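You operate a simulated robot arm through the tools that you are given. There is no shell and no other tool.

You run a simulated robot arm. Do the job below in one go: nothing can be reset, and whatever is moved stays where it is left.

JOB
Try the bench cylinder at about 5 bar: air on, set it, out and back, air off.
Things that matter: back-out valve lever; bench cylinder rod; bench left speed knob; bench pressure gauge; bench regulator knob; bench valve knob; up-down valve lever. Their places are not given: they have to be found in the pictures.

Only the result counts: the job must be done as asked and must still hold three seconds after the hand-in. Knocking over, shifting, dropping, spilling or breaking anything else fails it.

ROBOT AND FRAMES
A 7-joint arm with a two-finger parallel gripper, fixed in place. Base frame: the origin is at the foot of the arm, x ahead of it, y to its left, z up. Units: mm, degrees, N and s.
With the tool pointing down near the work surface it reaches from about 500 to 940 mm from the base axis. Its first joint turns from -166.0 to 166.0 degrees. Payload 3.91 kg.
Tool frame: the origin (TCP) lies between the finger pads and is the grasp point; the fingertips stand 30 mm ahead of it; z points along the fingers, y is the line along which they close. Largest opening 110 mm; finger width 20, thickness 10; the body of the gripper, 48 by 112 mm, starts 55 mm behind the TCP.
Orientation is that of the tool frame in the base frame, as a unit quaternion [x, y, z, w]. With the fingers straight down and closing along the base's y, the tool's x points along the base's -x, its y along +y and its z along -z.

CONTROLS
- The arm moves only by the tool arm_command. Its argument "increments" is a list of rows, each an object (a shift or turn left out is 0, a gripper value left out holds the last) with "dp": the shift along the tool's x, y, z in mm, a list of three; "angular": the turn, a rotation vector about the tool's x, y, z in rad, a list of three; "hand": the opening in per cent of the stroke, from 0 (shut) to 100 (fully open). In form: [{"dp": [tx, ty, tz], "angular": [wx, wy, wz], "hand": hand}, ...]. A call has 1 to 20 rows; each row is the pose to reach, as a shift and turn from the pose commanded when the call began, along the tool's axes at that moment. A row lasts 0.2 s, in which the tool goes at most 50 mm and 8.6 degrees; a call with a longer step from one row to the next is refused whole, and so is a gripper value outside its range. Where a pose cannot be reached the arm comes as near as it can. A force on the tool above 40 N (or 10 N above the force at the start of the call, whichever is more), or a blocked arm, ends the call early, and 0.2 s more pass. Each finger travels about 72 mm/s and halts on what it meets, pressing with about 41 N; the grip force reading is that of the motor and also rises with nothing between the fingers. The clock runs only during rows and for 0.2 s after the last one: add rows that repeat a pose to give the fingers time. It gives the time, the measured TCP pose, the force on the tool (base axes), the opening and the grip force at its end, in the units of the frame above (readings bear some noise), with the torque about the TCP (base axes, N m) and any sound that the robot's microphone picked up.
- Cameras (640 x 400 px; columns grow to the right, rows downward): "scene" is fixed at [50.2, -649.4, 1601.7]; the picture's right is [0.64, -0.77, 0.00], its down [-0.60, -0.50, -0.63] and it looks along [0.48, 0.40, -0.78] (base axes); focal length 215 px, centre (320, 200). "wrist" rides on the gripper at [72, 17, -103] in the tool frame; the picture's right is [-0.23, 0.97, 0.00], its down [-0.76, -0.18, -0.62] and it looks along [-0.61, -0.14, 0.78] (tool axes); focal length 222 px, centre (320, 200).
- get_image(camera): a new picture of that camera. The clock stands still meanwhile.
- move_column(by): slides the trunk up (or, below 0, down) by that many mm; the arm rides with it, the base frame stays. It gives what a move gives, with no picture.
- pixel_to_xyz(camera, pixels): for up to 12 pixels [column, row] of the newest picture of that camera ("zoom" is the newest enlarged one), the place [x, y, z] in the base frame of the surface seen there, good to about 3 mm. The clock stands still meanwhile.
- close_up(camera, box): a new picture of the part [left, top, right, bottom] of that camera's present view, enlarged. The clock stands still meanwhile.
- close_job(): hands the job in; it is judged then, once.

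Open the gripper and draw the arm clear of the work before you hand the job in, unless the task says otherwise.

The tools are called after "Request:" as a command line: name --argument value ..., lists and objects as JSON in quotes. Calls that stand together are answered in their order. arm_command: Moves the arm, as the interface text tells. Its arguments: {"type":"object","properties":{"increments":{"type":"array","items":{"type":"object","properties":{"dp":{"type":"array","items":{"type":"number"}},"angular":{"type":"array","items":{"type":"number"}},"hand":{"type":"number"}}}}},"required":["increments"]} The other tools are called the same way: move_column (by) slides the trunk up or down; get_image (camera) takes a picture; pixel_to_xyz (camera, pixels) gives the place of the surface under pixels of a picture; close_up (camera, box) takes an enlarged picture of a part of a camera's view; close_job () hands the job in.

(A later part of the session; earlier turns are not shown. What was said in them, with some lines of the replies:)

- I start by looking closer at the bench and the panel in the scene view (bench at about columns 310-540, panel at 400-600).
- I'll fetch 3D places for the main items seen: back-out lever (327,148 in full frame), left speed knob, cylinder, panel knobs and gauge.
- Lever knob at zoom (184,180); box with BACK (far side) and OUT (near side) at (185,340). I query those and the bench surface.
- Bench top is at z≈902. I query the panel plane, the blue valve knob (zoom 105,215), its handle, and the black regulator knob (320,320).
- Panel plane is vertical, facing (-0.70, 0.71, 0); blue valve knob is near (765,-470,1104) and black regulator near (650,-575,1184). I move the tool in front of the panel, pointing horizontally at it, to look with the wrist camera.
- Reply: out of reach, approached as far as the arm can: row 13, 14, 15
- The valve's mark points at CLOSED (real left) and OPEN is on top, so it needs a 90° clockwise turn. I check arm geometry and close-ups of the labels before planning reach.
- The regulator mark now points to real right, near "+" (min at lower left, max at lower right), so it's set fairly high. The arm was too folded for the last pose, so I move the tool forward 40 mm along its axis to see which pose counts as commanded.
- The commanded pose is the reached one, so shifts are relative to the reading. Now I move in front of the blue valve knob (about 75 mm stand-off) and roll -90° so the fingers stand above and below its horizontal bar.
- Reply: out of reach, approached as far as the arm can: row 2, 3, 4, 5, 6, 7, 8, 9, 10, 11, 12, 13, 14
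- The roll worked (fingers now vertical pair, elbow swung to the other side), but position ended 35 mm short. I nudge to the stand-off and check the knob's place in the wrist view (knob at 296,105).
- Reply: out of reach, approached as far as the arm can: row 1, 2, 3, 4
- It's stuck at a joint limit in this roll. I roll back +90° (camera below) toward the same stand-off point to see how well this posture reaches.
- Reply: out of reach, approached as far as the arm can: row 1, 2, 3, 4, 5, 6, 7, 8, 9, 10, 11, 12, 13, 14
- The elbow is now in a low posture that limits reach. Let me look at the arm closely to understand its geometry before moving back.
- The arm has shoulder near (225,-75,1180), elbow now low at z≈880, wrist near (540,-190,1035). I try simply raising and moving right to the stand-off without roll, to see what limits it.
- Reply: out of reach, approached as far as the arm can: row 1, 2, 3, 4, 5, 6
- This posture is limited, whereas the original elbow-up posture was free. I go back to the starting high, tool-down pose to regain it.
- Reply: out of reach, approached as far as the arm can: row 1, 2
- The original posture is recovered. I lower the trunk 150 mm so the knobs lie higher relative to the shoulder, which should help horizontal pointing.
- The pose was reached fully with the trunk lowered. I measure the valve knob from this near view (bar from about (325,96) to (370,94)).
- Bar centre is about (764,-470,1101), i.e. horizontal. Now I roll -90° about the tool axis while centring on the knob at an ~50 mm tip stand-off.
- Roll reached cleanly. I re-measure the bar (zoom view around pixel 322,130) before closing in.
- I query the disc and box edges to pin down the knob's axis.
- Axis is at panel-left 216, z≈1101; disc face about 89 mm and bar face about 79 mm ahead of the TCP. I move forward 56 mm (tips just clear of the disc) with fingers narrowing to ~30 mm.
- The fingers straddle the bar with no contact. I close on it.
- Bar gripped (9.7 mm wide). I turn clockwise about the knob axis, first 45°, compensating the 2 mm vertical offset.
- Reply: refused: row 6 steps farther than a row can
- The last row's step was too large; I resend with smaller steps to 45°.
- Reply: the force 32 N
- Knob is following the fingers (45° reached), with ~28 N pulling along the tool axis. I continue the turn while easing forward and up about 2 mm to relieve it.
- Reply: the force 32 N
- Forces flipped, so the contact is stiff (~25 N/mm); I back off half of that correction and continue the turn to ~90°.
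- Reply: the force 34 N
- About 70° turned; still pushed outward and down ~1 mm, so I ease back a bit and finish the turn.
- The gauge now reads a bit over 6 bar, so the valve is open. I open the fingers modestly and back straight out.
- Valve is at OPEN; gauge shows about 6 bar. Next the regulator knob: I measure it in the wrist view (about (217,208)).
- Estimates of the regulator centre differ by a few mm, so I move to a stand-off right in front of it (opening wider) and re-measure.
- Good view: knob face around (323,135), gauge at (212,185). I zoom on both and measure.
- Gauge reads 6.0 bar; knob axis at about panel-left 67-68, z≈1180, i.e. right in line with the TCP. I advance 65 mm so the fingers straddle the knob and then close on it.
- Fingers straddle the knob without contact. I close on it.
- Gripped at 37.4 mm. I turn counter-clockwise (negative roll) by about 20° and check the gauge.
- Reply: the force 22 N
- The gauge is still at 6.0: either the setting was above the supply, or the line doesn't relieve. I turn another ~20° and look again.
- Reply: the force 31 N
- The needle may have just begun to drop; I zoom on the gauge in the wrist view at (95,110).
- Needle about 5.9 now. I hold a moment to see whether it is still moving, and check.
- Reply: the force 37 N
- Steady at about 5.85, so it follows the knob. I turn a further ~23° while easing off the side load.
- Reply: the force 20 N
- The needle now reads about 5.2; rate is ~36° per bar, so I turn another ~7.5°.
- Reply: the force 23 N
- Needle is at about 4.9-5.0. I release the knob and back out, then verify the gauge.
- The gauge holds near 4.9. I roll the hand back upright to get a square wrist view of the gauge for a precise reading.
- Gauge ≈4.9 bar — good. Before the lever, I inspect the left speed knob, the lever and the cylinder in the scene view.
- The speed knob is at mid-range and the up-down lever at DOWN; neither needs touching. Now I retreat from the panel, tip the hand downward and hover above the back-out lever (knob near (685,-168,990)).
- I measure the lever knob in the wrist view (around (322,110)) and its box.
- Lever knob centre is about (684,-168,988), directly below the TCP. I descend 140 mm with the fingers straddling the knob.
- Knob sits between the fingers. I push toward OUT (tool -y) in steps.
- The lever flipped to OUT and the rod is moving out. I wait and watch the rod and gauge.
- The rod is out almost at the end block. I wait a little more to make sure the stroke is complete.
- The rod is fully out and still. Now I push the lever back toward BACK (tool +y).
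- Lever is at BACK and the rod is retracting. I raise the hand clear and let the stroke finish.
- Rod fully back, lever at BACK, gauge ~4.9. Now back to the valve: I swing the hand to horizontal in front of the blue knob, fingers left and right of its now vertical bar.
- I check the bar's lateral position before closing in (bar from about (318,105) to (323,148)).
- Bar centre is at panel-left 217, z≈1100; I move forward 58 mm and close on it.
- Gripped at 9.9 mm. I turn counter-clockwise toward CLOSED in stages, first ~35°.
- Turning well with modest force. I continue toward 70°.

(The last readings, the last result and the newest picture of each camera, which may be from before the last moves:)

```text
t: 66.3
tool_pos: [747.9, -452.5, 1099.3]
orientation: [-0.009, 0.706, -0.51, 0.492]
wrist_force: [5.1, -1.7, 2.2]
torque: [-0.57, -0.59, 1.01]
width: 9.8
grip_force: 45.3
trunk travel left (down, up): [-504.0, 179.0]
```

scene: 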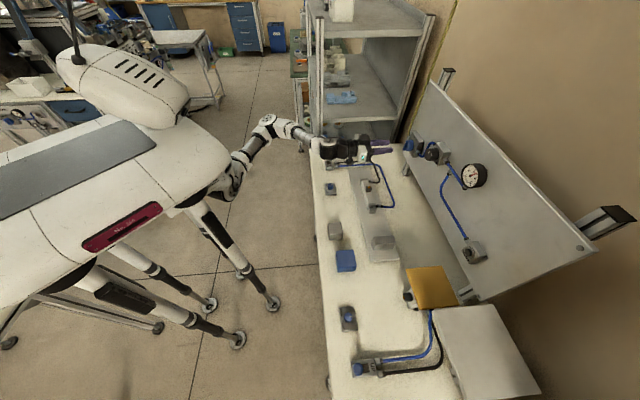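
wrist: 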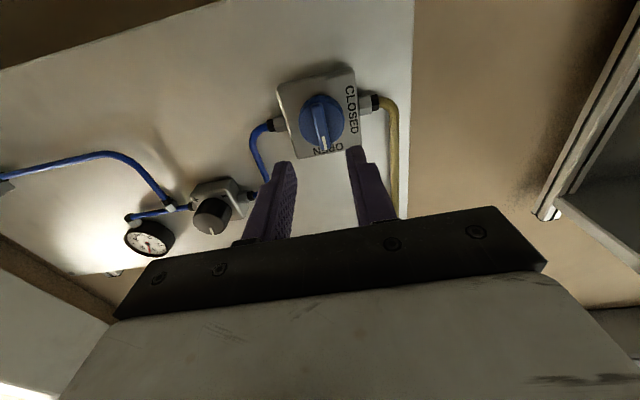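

Low forces; another ~23°.

Request:
arm_command --increments '[{"angular": [0, 0, -0.1], "hand": 0}, {"angular": [0, 0, -0.2]}, {"angular": [0, 0, -0.3]}, {"angular": [0, 0, -0.4]}]'

Request:
close_up --camera "wrist" --box '[240, 60, 420, 240]'

Request:
close_up --camera "scene" --box '[390, 120, 510, 200]'

```text
t: 67.3
tool_pos: [747.0, -451.8, 1099.1]
orientation: [-0.148, 0.689, -0.598, 0.38]
wrist_force: [10.6, -5.9, 6.2]
torque: [-0.34, -0.34, 1.1]
width: 10.1
grip_force: 45.2
trunk travel left (down, up): [-504.0, 179.0]
```

```text
2.22 times, centred on (330, 150) of wrist
```

zoom: 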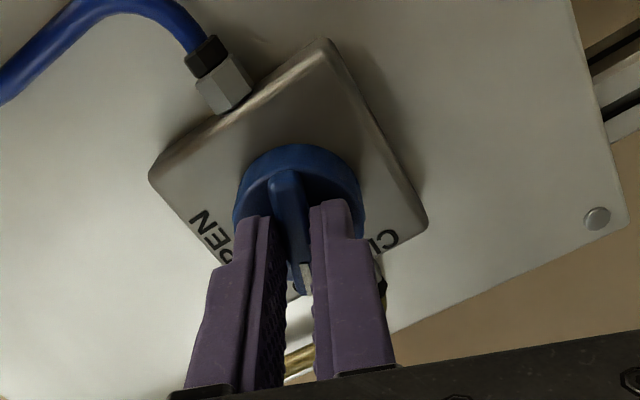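

```text
5.00 times, centred on (450, 160) of scene
```

zoom: 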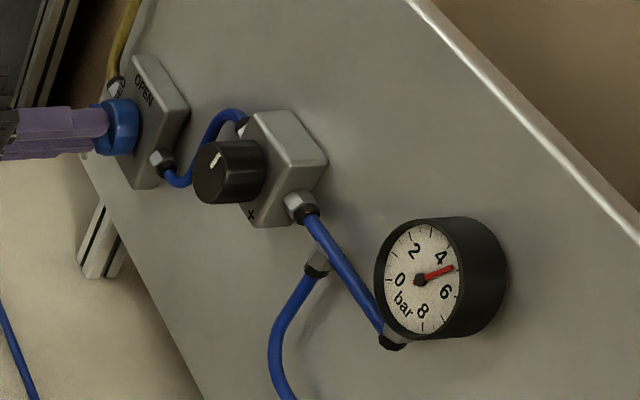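

About 69° turned. I finish the last ~22° plus a hair to reach CLOSED.

Request:
arm_command --increments '[{"angular": [0, 0, -0.1], "hand": 0}, {"angular": [0, 0, -0.2]}, {"angular": [0, 0, -0.3]}, {"angular": [0, 0, -0.38]}, {"angular": [0, 0, -0.38]}]'

Request:
close_up --camera "wrist" --box '[240, 60, 420, 240]'

Request:
close_up --camera "scene" --box '[390, 120, 510, 200]'

```text
t: 68.5
tool_pos: [747.3, -451.6, 1099.3]
orientation: [0.275, -0.649, 0.659, -0.262]
wrist_force: [23.8, -19.3, 24.2]
torque: [-0.23, -0.45, 0.31]
width: 9.5
grip_force: 44.8
trunk travel left (down, up): [-504.0, 179.0]
```

```text
2.22 times, centred on (330, 150) of wrist
```

zoom: 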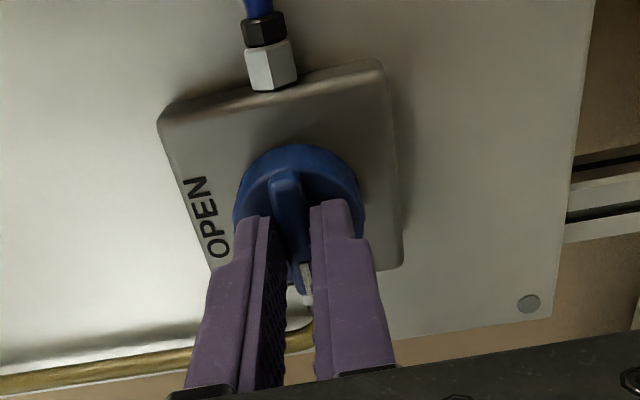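

```text
5.00 times, centred on (450, 160) of scene
```

zoom: 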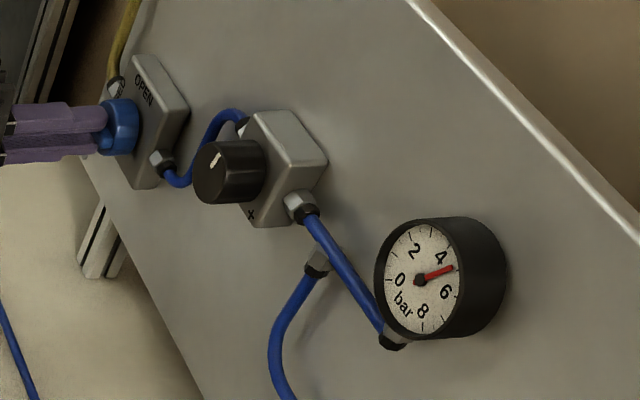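

Turned about 90°, but the gauge still shows ~4.9 (either trapped air or not quite closed). I release and back off to inspect.

Request:
arm_command --increments '[{"dp": [0, 0, 0], "hand": 15}, {"dp": [0, 0, 0], "hand": 30}, {"dp": [0, 0, 0], "hand": 30}, {"dp": [0, 0, -20]}, {"dp": [0, 0, -45]}, {"dp": [0, 0, -65]}, {"dp": [0, 0, -65]}]'

Request:
get_image --camera "wrist"

Request:
close_up --camera "scene" --box '[390, 120, 510, 200]'

Request:
close_up --camera "scene" --box '[450, 155, 490, 195]'

```text
t: 70.2
tool_pos: [701.3, -403.4, 1098.3]
orientation: [0.274, -0.65, 0.658, -0.261]
wrist_force: [0.4, -0.6, 0.7]
torque: [-0.01, 0.0, 0.01]
width: 33.2
grip_force: 0.1
trunk travel left (down, up): [-504.0, 179.0]
```

```text
taken
```

wrist: 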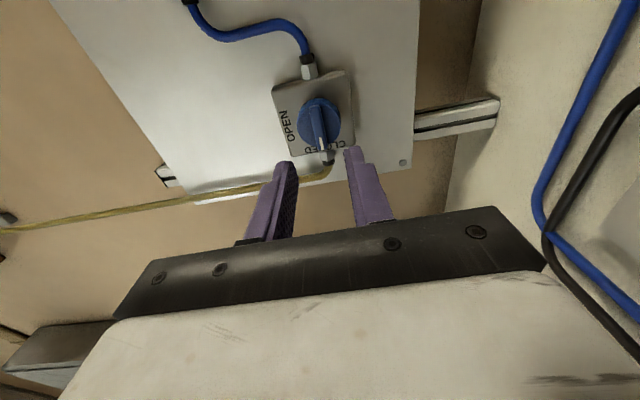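

```text
5.00 times, centred on (450, 160) of scene
```

zoom: 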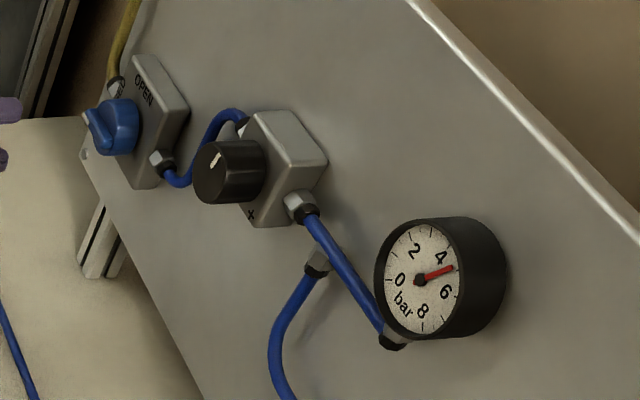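

```text
10.00 times, centred on (470, 175) of scene
```

zoom: 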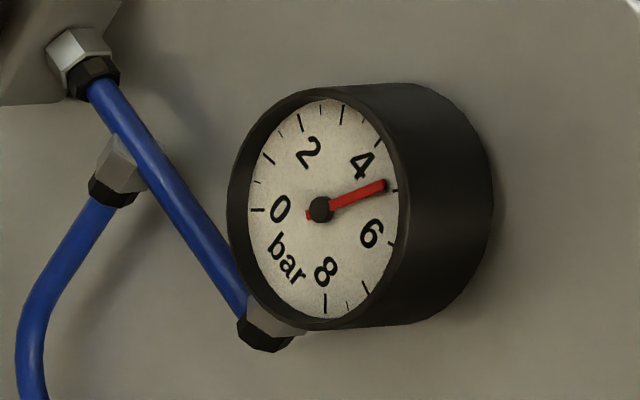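

The knob points at CLOSED again; I zoom to compare it with its initial alignment, and wait a moment to see if the gauge falls.

Request:
arm_command --increments '[{"dp": [0, 0, 0]}, {"dp": [0, 0, 0]}, {"dp": [0, 0, 0]}, {"dp": [0, 0, 0]}, {"dp": [0, 0, 0]}, {"dp": [0, 0, 0]}, {"dp": [0, 0, 0]}, {"dp": [0, 0, 0]}, {"dp": [0, 0, 0]}, {"dp": [0, 0, 0]}]'

Request:
close_up --camera "wrist" --box '[260, 65, 370, 165]'

Request:
close_up --camera "scene" --box '[450, 155, 490, 195]'

Request:
close_up --camera "scene" --box '[450, 225, 500, 275]'

```text
t: 72.3
tool_pos: [702.0, -404.0, 1098.4]
orientation: [0.275, -0.649, 0.66, -0.261]
wrist_force: [1.0, 0.9, -1.0]
torque: [-0.01, 0.01, -0.02]
width: 33.1
grip_force: 0.2
trunk travel left (down, up): [-504.0, 179.0]
```

```text
4.00 times, centred on (315, 115) of wrist
```

zoom: 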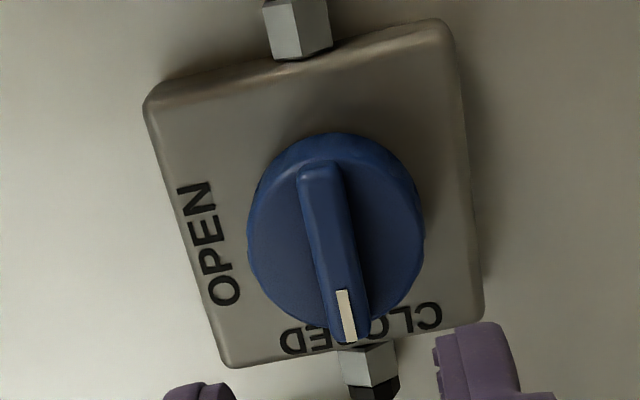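

```text
10.00 times, centred on (470, 175) of scene
```

zoom: 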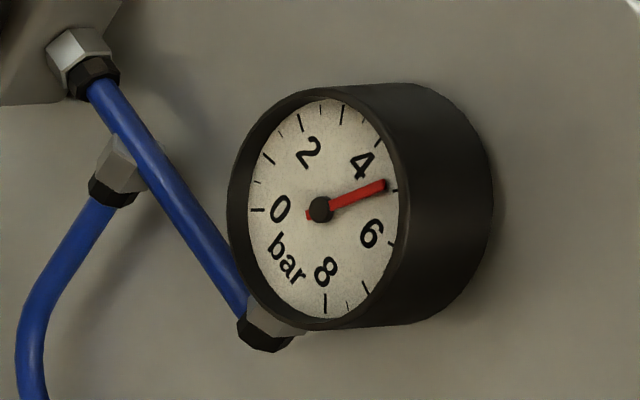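

```text
8.00 times, centred on (475, 250) of scene
```

zoom: 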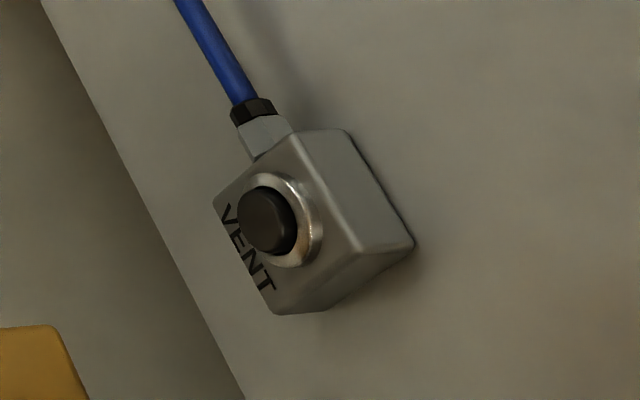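

The bar looks ~4° short of its original CLOSED alignment (8° vs ~12° in the view), so I regrip it and nudge it a bit further counter-clockwise to the stop.

Request:
arm_command --increments '[{"dp": [0, 0, 20], "hand": 28}, {"dp": [0, 0, 40]}, {"dp": [0, 0, 57]}, {"dp": [0, 0, 65]}, {"dp": [0, 0, 65], "hand": 14}, {"dp": [0, 0, 65], "hand": 0}, {"dp": [0, 0, 65], "hand": 0}, {"dp": [0, 0, 65], "hand": 0}]'

Request:
arm_command --increments '[{"angular": [0, 0, -0.05], "hand": 0}, {"angular": [0, 0, -0.1]}, {"angular": [0, 0, -0.13]}, {"angular": [0, 0, -0.13]}]'

Request:
close_up --camera "wrist" --box '[240, 60, 420, 240]'

```text
t: 74.2
tool_pos: [748.0, -450.7, 1099.0]
orientation: [0.274, -0.649, 0.66, -0.262]
wrist_force: [14.5, -11.8, 17.8]
torque: [-0.19, -0.31, -0.3]
width: 9.7
grip_force: 45.4
trunk travel left (down, up): [-504.0, 179.0]
```

```text
t: 75.3
tool_pos: [748.2, -449.9, 1098.0]
orientation: [0.315, -0.629, 0.676, -0.22]
wrist_force: [2.6, -4.3, 5.7]
torque: [0.52, -0.43, 0.19]
width: 9.7
grip_force: 44.9
trunk travel left (down, up): [-504.0, 179.0]
stopped in row 4: the force on the tool passed its limit at 40 N (the readings are from after the stop); the commanded pose is now the measured one
```

```text
2.22 times, centred on (330, 150) of wrist
```

zoom: 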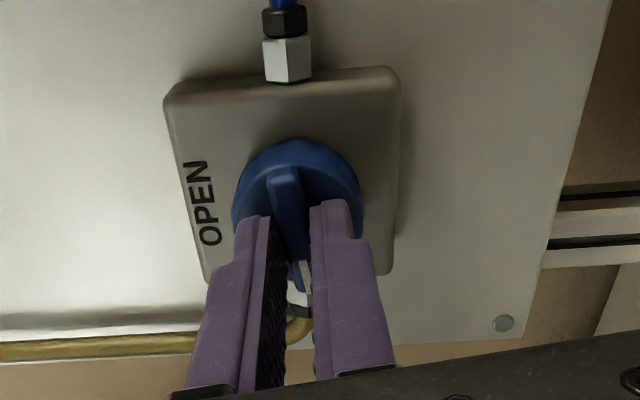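

It came up against the stop. I release and back off to check.

Request:
arm_command --increments '[{"dp": [0, 0, 0], "hand": 15}, {"dp": [0, 0, 0], "hand": 30}, {"dp": [0, 0, 0], "hand": 30}, {"dp": [0, 0, -20]}, {"dp": [0, 0, -45]}, {"dp": [0, 0, -65]}, {"dp": [0, 0, -65]}]'

Request:
get_image --camera "wrist"

Request:
close_up --camera "wrist" --box '[260, 65, 370, 165]'

Request:
close_up --camera "scene" --box '[396, 124, 460, 164]'

Request:
close_up --camera "scene" --box '[450, 155, 490, 195]'

```text
t: 77.0
tool_pos: [703.6, -400.8, 1097.7]
orientation: [0.316, -0.63, 0.675, -0.218]
wrist_force: [-0.2, 0.7, 0.5]
torque: [-0.02, -0.01, 0.02]
width: 33.0
grip_force: 0.1
trunk travel left (down, up): [-504.0, 179.0]
```

```text
taken
```

wrist: 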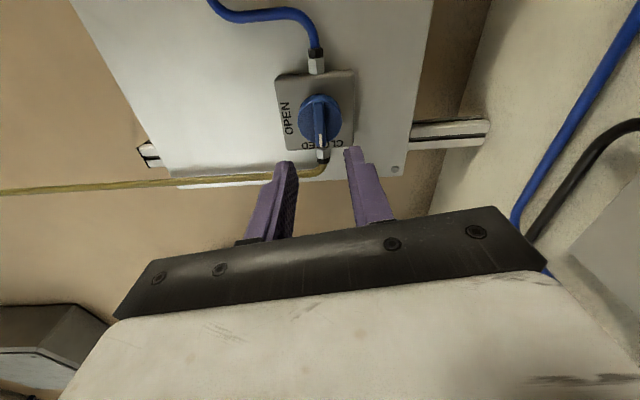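

```text
4.00 times, centred on (315, 115) of wrist
```

zoom: 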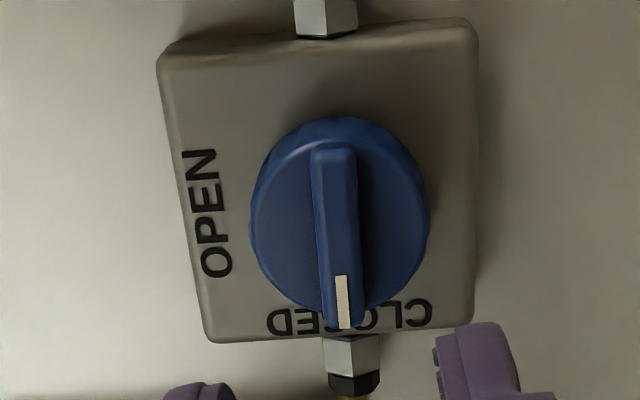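

```text
10.00 times, centred on (428, 144) of scene
```

zoom: 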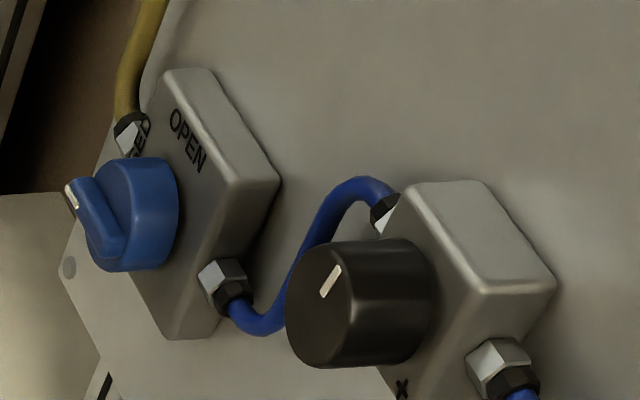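

```text
10.00 times, centred on (470, 175) of scene
```

zoom: 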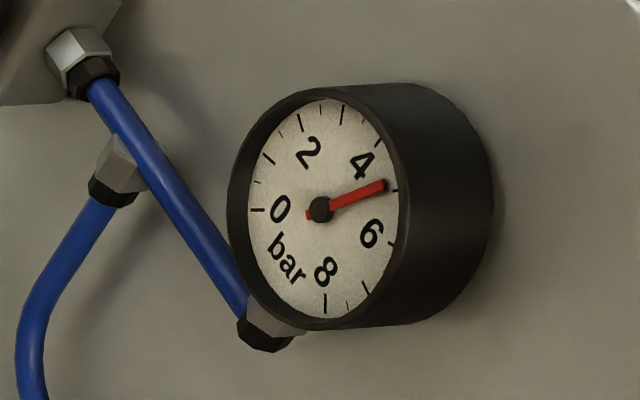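

The knob now matches its initial CLOSED picture exactly; the line just holds trapped pressure, and venting was not asked. I open the gripper and withdraw the arm: back off and roll upright.

Request:
arm_command --increments '[{"dp": [0, 0, -12], "angular": [0, 0, 0.12], "hand": 50}, {"dp": [0, 0, -24], "angular": [0, 0, 0.25]}, {"dp": [0, 0, -36], "angular": [0, 0, 0.38]}, {"dp": [0, -5, -46], "angular": [0, 0, 0.51]}, {"dp": [0, -10, -56], "angular": [0, 0, 0.64]}, {"dp": [0, -15, -60], "angular": [0, 0, 0.77]}, {"dp": [0, -20, -60], "angular": [0, 0, 0.9]}, {"dp": [0, -25, -60], "angular": [0, 0, 1.03]}, {"dp": [0, -30, -60], "angular": [0, 0, 1.16]}, {"dp": [0, -35, -60], "angular": [0, 0, 1.29]}, {"dp": [0, -40, -60], "angular": [0, 0, 1.42]}, {"dp": [0, -45, -60], "angular": [0, 0, 1.55]}, {"dp": [0, -45, -60], "angular": [0, 0, 1.67]}, {"dp": [0, -45, -60], "angular": [0, 0, 1.7]}]'

Request:
get_image --camera "scene"

```text
t: 80.0
tool_pos: [664.8, -356.1, 1142.9]
orientation: [0.265, 0.653, -0.28, 0.652]
wrist_force: [-0.2, 1.0, -0.4]
torque: [0.01, -0.01, -0.02]
width: 54.9
grip_force: 0.1
trunk travel left (down, up): [-504.0, 179.0]
```

```text
taken
```

scene: 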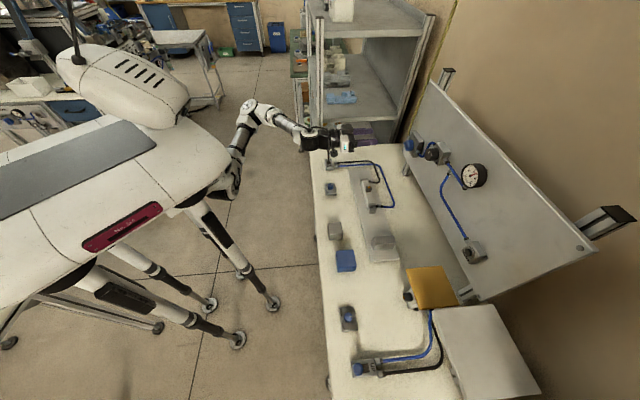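

Now I swing the hand back to the high resting pose near the robot, away from the bench.

Request:
arm_command --increments '[{"dp": [-6, 0, -20], "angular": [-0.046, 0.11, -0.046]}, {"dp": [-12, -1, -41], "angular": [-0.092, 0.219, -0.092]}, {"dp": [-18, -1, -62], "angular": [-0.138, 0.329, -0.138]}, {"dp": [-23, -2, -82], "angular": [-0.184, 0.438, -0.184]}, {"dp": [-29, -2, -103], "angular": [-0.23, 0.548, -0.23]}, {"dp": [-34, -3, -123], "angular": [-0.276, 0.658, -0.276]}, {"dp": [-40, -3, -144], "angular": [-0.322, 0.767, -0.322]}, {"dp": [-46, -4, -164], "angular": [-0.368, 0.877, -0.368]}, {"dp": [-51, -4, -185], "angular": [-0.414, 0.987, -0.414]}, {"dp": [-57, -5, -205], "angular": [-0.46, 1.096, -0.46]}, {"dp": [-63, -5, -226], "angular": [-0.506, 1.206, -0.506]}, {"dp": [-69, -6, -246], "angular": [-0.553, 1.316, -0.553]}, {"dp": [-75, -6, -267], "angular": [-0.59, 1.4, -0.59]}, {"dp": [-80, -6.4, -287], "angular": [-0.6213, 1.48, -0.6213], "hand": 100}, {"dp": [-80, -6.4, -287], "angular": [-0.6213, 1.48, -0.6213]}, {"dp": [-80, -6.4, -287], "angular": [-0.6213, 1.48, -0.6213]}]'

Request:
get_image --camera "scene"

Request:
close_up --camera "scene" --box '[310, 130, 410, 220]'

Request:
close_up --camera "scene" --box '[390, 120, 510, 200]'

```text
t: 83.3
tool_pos: [456.9, -153.6, 1193.2]
orientation: [-0.002, 1.0, -0.012, -0.006]
wrist_force: [-0.4, 0.0, -0.1]
torque: [0.0, -0.02, 0.01]
width: 110.2
grip_force: 0.0
out of reach, approached as far as the arm can: row 13, 14, 15, 16
trunk travel left (down, up): [-504.0, 179.0]
```

```text
taken
```

scene: 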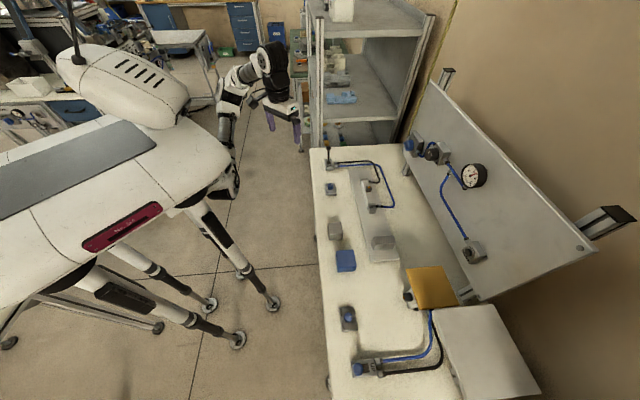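

```text
4.44 times, centred on (360, 175) of scene
```

zoom: 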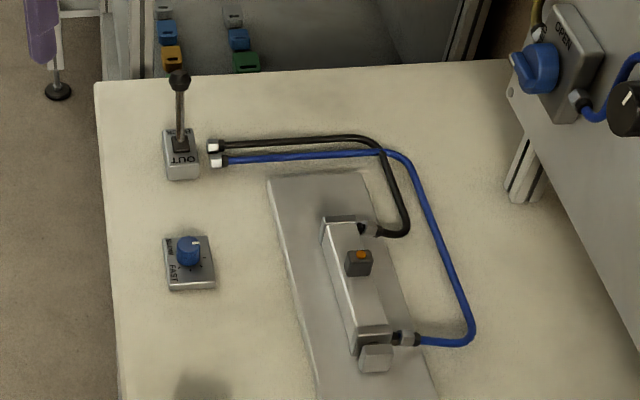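

```text
5.00 times, centred on (450, 160) of scene
```

zoom: 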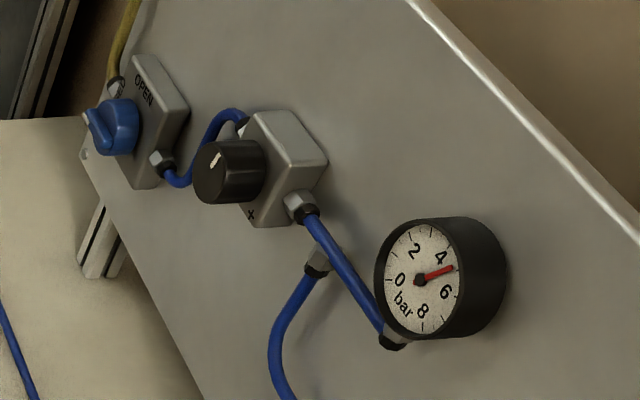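

Everything is in place: valve at CLOSED, regulator set to about 5 bar, lever at BACK, rod fully in, gripper open and clear of the bench. I hand the job in.

Request:
close_job

```text
The job is handed in.
```

I ran the bench cylinder at just under 5 bar, out and back, then shut the air off and handed the job in.

- **Air on:** I turned the bench valve knob from CLOSED to OPEN, and the gauge rose to 6 bar.
- **Pressure:** I turned the regulator down until the gauge read about 4.9 bar. It stayed there through both strokes.
- **Stroke:** With the back-out lever at OUT, the rod came fully out to the end block. With the lever back at BACK, the rod went fully in.
- **Air off:** I turned the valve knob back to CLOSED. My first turn ended about 4° short, so I gripped it again and turned it up to the stop.

**Trapped pressure:** the gauge still reads about 4.9 bar with the valve closed, because that air is trapped in the line. There is a VENT button on the panel, but you didn't ask for venting, so I left it alone.

I did not touch the left speed knob or the up-down lever, and I saw nothing else moved. The gripper is open and the arm is clear of the bench. The trunk is 150 mm lower than at the start, because the arm could not reach the valve knob from its starting height.
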